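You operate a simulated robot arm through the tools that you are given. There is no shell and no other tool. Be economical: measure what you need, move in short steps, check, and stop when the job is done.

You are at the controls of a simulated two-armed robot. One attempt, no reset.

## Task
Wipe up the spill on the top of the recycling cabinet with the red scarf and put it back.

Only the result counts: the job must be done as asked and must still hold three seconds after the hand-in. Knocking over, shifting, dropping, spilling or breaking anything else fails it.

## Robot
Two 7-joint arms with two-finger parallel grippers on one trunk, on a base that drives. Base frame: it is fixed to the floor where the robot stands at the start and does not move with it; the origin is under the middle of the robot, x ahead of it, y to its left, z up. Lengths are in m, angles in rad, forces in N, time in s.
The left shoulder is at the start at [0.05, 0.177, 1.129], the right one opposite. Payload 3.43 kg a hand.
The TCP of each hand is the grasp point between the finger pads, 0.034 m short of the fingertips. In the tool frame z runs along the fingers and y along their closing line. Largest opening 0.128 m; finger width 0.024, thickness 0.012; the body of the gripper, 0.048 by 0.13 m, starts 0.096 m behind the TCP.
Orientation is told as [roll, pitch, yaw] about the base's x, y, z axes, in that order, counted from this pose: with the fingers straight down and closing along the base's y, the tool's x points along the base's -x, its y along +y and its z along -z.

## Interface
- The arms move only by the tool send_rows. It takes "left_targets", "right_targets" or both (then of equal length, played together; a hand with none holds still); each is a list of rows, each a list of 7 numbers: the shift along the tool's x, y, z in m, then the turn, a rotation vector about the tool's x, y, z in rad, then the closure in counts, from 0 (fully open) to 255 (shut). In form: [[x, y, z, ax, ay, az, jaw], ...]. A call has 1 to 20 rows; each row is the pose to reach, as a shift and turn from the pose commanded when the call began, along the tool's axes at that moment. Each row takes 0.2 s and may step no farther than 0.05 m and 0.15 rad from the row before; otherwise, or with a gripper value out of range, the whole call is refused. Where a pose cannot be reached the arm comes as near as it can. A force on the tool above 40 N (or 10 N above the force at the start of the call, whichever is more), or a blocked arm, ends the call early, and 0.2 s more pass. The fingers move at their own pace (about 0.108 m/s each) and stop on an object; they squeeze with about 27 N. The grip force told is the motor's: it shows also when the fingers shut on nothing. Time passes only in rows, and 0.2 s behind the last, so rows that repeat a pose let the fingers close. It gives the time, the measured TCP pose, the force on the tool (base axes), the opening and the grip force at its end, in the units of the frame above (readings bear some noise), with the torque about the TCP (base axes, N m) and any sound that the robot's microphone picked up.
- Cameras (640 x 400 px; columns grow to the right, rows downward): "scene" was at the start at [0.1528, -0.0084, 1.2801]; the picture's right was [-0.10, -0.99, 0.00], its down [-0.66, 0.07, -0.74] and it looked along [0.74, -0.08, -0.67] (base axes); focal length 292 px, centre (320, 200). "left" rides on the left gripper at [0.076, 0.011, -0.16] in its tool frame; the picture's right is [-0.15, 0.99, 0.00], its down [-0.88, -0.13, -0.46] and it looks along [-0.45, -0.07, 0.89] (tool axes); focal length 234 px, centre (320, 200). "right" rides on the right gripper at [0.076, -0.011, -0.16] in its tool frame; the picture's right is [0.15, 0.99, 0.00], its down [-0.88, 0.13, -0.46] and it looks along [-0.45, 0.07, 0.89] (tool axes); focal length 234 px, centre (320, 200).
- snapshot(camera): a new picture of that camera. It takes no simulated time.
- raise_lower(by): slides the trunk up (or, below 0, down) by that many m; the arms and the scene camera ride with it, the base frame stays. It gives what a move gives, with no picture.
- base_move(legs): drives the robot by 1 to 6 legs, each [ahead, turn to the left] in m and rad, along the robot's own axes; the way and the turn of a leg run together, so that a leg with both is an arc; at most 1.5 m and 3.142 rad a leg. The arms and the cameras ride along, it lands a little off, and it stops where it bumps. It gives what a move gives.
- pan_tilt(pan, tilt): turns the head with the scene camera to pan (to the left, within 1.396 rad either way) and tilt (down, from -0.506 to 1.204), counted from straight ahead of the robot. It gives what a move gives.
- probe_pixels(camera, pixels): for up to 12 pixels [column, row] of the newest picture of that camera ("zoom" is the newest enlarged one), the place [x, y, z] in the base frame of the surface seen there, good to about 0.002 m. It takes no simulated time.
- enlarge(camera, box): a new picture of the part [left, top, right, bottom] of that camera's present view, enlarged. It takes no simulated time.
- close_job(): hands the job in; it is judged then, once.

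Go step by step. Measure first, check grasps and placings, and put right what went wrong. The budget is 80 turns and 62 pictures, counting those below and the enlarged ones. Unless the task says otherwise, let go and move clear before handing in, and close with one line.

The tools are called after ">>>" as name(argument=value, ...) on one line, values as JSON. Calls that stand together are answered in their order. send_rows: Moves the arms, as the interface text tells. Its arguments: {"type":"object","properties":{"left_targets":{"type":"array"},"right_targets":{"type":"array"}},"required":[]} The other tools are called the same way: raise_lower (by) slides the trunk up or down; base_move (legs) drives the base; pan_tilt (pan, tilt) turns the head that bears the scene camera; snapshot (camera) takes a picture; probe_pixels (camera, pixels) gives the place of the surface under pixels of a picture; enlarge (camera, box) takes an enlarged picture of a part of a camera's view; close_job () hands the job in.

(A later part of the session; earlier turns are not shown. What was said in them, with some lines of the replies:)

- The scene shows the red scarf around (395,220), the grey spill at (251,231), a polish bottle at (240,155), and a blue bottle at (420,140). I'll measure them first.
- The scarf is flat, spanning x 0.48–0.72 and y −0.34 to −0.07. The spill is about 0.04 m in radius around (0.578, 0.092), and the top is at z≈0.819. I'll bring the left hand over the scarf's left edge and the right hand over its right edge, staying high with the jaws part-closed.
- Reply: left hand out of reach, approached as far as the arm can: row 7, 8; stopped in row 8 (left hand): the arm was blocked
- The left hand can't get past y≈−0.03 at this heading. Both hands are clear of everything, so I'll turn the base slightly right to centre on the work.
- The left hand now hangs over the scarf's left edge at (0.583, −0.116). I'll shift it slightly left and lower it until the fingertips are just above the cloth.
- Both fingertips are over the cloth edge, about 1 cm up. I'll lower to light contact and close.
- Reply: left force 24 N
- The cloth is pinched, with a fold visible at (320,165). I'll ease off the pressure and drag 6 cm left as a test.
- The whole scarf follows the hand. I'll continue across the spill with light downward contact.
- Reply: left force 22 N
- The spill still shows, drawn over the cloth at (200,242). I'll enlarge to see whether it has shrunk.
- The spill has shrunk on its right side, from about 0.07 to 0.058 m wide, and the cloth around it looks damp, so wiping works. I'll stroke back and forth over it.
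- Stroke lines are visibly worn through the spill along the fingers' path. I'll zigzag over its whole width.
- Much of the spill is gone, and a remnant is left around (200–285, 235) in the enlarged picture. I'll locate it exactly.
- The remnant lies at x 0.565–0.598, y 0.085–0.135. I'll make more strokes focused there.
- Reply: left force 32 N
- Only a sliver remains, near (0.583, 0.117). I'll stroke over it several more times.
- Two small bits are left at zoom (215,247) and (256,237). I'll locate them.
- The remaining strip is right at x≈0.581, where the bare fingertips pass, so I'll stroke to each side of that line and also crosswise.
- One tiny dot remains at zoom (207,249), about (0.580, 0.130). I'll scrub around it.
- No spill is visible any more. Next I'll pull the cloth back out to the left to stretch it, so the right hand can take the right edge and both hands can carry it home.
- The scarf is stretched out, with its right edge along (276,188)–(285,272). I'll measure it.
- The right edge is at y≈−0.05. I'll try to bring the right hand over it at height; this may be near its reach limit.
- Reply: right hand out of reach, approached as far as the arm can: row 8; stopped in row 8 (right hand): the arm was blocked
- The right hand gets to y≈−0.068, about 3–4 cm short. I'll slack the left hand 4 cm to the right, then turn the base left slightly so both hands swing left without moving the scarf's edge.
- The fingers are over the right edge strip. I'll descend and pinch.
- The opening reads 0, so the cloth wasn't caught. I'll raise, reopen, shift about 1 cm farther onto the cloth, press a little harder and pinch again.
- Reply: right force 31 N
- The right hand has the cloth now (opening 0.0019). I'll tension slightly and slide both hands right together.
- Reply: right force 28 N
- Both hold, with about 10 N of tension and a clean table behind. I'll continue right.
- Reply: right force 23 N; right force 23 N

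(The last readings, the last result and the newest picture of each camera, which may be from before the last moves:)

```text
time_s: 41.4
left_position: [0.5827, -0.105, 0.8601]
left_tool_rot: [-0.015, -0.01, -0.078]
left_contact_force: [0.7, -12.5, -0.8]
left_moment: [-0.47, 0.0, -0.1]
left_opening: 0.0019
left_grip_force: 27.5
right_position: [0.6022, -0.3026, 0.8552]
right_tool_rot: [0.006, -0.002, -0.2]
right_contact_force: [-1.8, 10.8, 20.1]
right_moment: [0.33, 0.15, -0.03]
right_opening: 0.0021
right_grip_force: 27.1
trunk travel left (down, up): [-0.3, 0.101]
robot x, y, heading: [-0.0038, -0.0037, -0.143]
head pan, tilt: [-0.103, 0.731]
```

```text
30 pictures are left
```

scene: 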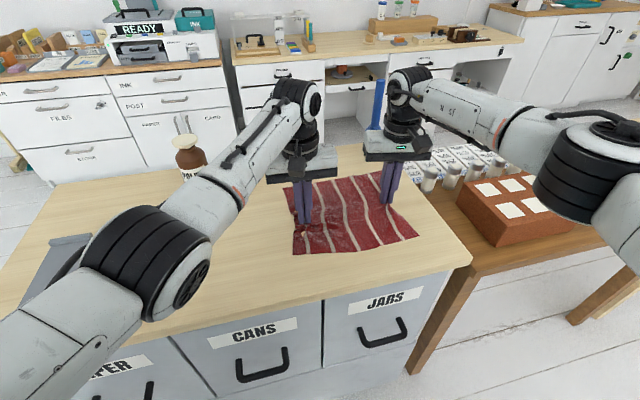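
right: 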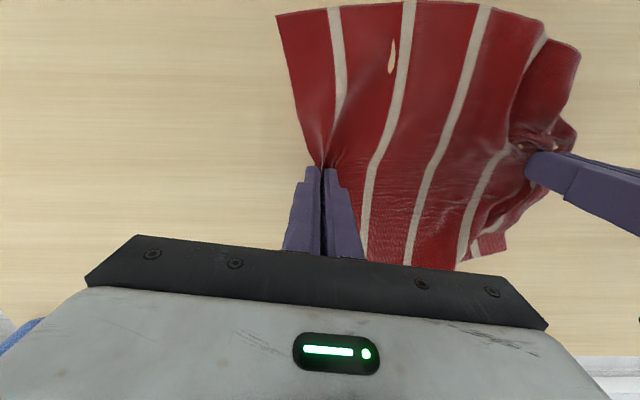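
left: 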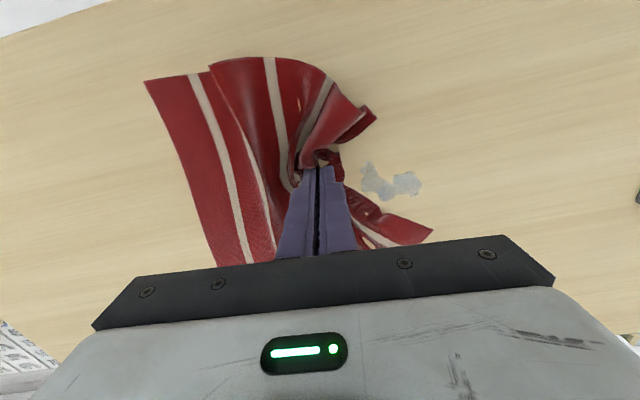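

The scarf is back in its original spot. I'll ease off the right hand's pressure, open both hands gently to spread the folds, and lift straight up.

>>> send_rows(left_targets=[[0, 0, 0.001, 0, 0, 0, 255], [0, 0, 0.001, 0, 0, 0, 210], [0, 0, 0.001, 0, 0, 0, 170], [0, 0, 0.001, 0, 0, 0, 170], [0, 0, -0.01, 0, 0, 0, 170], [0, 0, -0.04, 0, 0, 0, 170], [0, 0, -0.08, 0, 0, 0, 170], [0, 0, -0.12, 0, 0, 0, 170]], right_targets=[[0, 0, -0.001, 0, 0, 0, 255], [0, 0, -0.001, 0, 0, 0, 210], [0, 0, -0.001, 0, 0, 0, 170], [0, 0, -0.001, 0, 0, 0, 170], [0, 0, -0.01, 0, 0, 0, 170], [0, 0, -0.04, 0, 0, 0, 170], [0, 0, -0.08, 0, 0, 0, 170], [0, 0, -0.12, 0, 0, 0, 170]])

>>> snapshot(camera="scene")

>>> snapshot(camera="left")

```text
time_s: 43.2
left_position: [0.5904, -0.0902, 0.9736]
left_tool_rot: [-0.012, -0.003, -0.06]
left_contact_force: [0.5, 0.4, 0.2]
left_moment: [0.01, 0.0, -0.01]
left_opening: 0.0428
left_grip_force: 0.0
right_position: [0.6029, -0.3045, 0.9754]
right_tool_rot: [0.005, -0.002, -0.199]
right_contact_force: [-0.1, 0.1, 0.2]
right_moment: [-0.05, -0.04, 0.01]
right_opening: 0.0425
right_grip_force: 0.0
trunk travel left (down, up): [-0.3, 0.101]
robot x, y, heading: [-0.0033, 0.0008, -0.142]
head pan, tilt: [-0.103, 0.731]
```

```text
29 pictures are left
```

scene: 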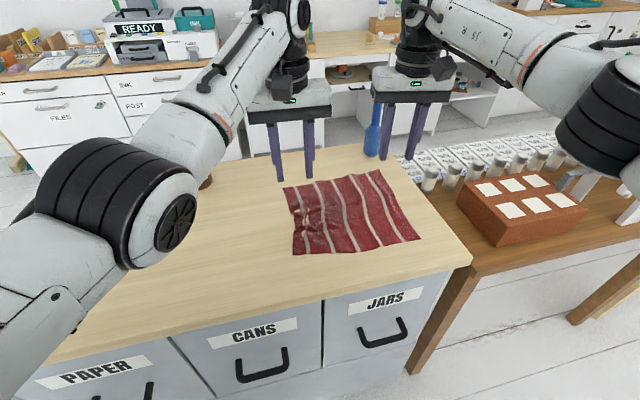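

```text
28 pictures are left
```

left: 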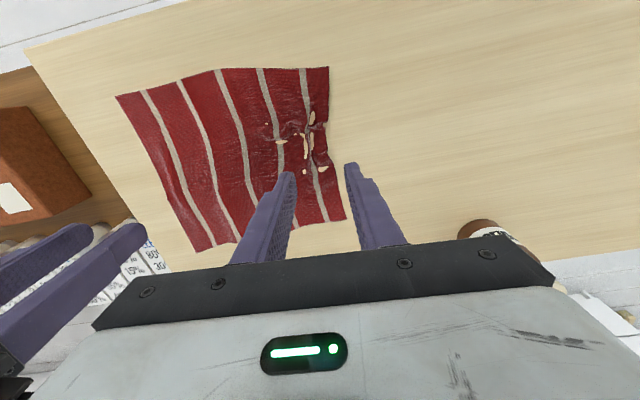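

The scarf lies flat in place with slight wrinkles at its left edge. I'll retract the left hand to check the spill area and the scarf.

>>> send_rows(left_targets=[[0.02, 0.035, -0.01, 0, 0, 0, 170], [0.04, 0.07, -0.02, 0, 0, 0, 170], [0.06, 0.105, -0.03, 0, 0, 0, 170], [0.08, 0.14, -0.04, 0, 0, 0, 170], [0.1, 0.175, -0.05, 0, 0, 0, 170], [0.12, 0.21, -0.06, 0, 0, 0, 170], [0.14, 0.245, -0.06, 0, 0, 0, 170], [0.16, 0.28, -0.06, 0, 0, 0, 170]], right_targets=[[0.02, 0, -0.01, 0, 0, 0, 170], [0.04, 0, -0.02, 0, 0, 0, 170], [0.06, 0, -0.03, 0, 0, 0, 170], [0.08, 0, -0.04, 0, 0, 0, 170], [0.1, 0, -0.05, 0, 0, 0, 170], [0.12, 0, -0.06, 0, 0, 0, 170], [0.14, 0, -0.07, 0, 0, 0, 170], [0.15, 0, -0.08, 0, 0, 0, 170]])

>>> snapshot(camera="scene")

>>> snapshot(camera="left")

```text
time_s: 45.0
left_position: [0.4442, 0.1927, 1.035]
left_tool_rot: [-0.015, -0.01, -0.079]
left_contact_force: [-0.7, 1.3, 0.6]
left_moment: [0.0, -0.01, 0.0]
left_opening: 0.0426
left_grip_force: 0.1
right_position: [0.4551, -0.2734, 1.0538]
right_tool_rot: [0.005, -0.002, -0.201]
right_contact_force: [-0.4, 0.5, 0.2]
right_moment: [-0.01, 0.0, 0.03]
right_opening: 0.0426
right_grip_force: 0.1
trunk travel left (down, up): [-0.3, 0.101]
robot x, y, heading: [-0.002, -0.0037, -0.144]
head pan, tilt: [-0.103, 0.731]
```

```text
27 pictures are left
```

scene: 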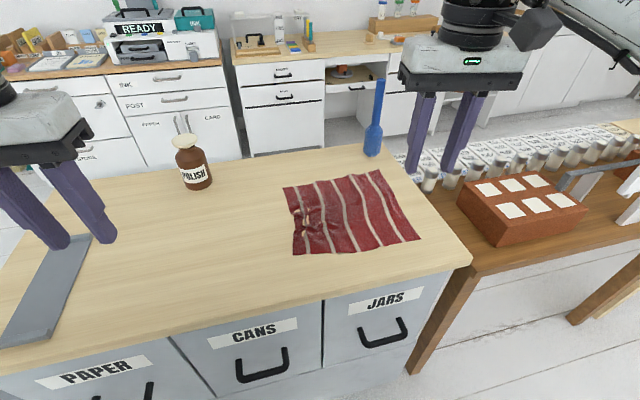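

```text
26 pictures are left
```

left: 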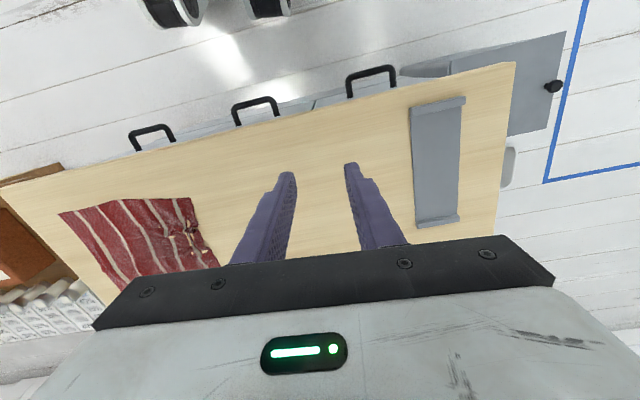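

The table looks clean and all objects are in place. I'll check closely for spill residue and measure the scarf's corners.

>>> enlarge(camera="scene", box=[150, 170, 430, 290])

>>> probe_pixels(camera="scene", pixels=[[284, 188], [380, 171], [419, 238], [295, 253], [350, 215], [306, 215], [195, 182], [374, 150]])

```text
2.29 times, centred on (290, 230) of scene
```

zoom: 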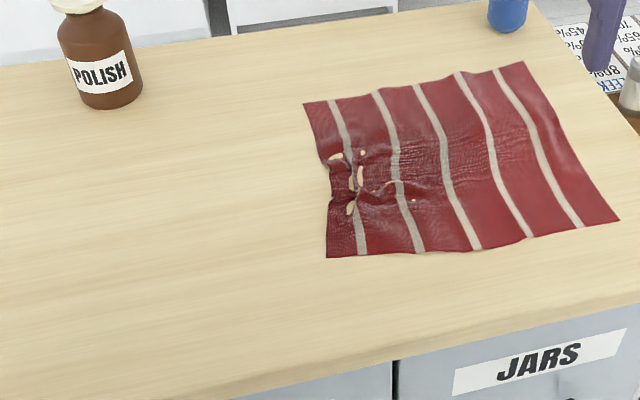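

```text
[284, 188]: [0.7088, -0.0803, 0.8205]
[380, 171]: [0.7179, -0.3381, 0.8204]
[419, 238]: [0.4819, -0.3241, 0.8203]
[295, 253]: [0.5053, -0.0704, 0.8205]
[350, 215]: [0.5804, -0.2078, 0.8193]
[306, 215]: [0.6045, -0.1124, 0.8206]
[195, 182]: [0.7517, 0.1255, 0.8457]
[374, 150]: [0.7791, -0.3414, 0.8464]
```

The scarf's corners are within about 2.5 cm of where they began, the table shows no residue, the bottles haven't moved, and both hands are clear. I'm handing in.

>>> close_job()

```text
The job is handed in.
```

I wiped up the spill with the red scarf and laid the scarf back in its original place, slightly wrinkled at its left edge; nothing else was moved.
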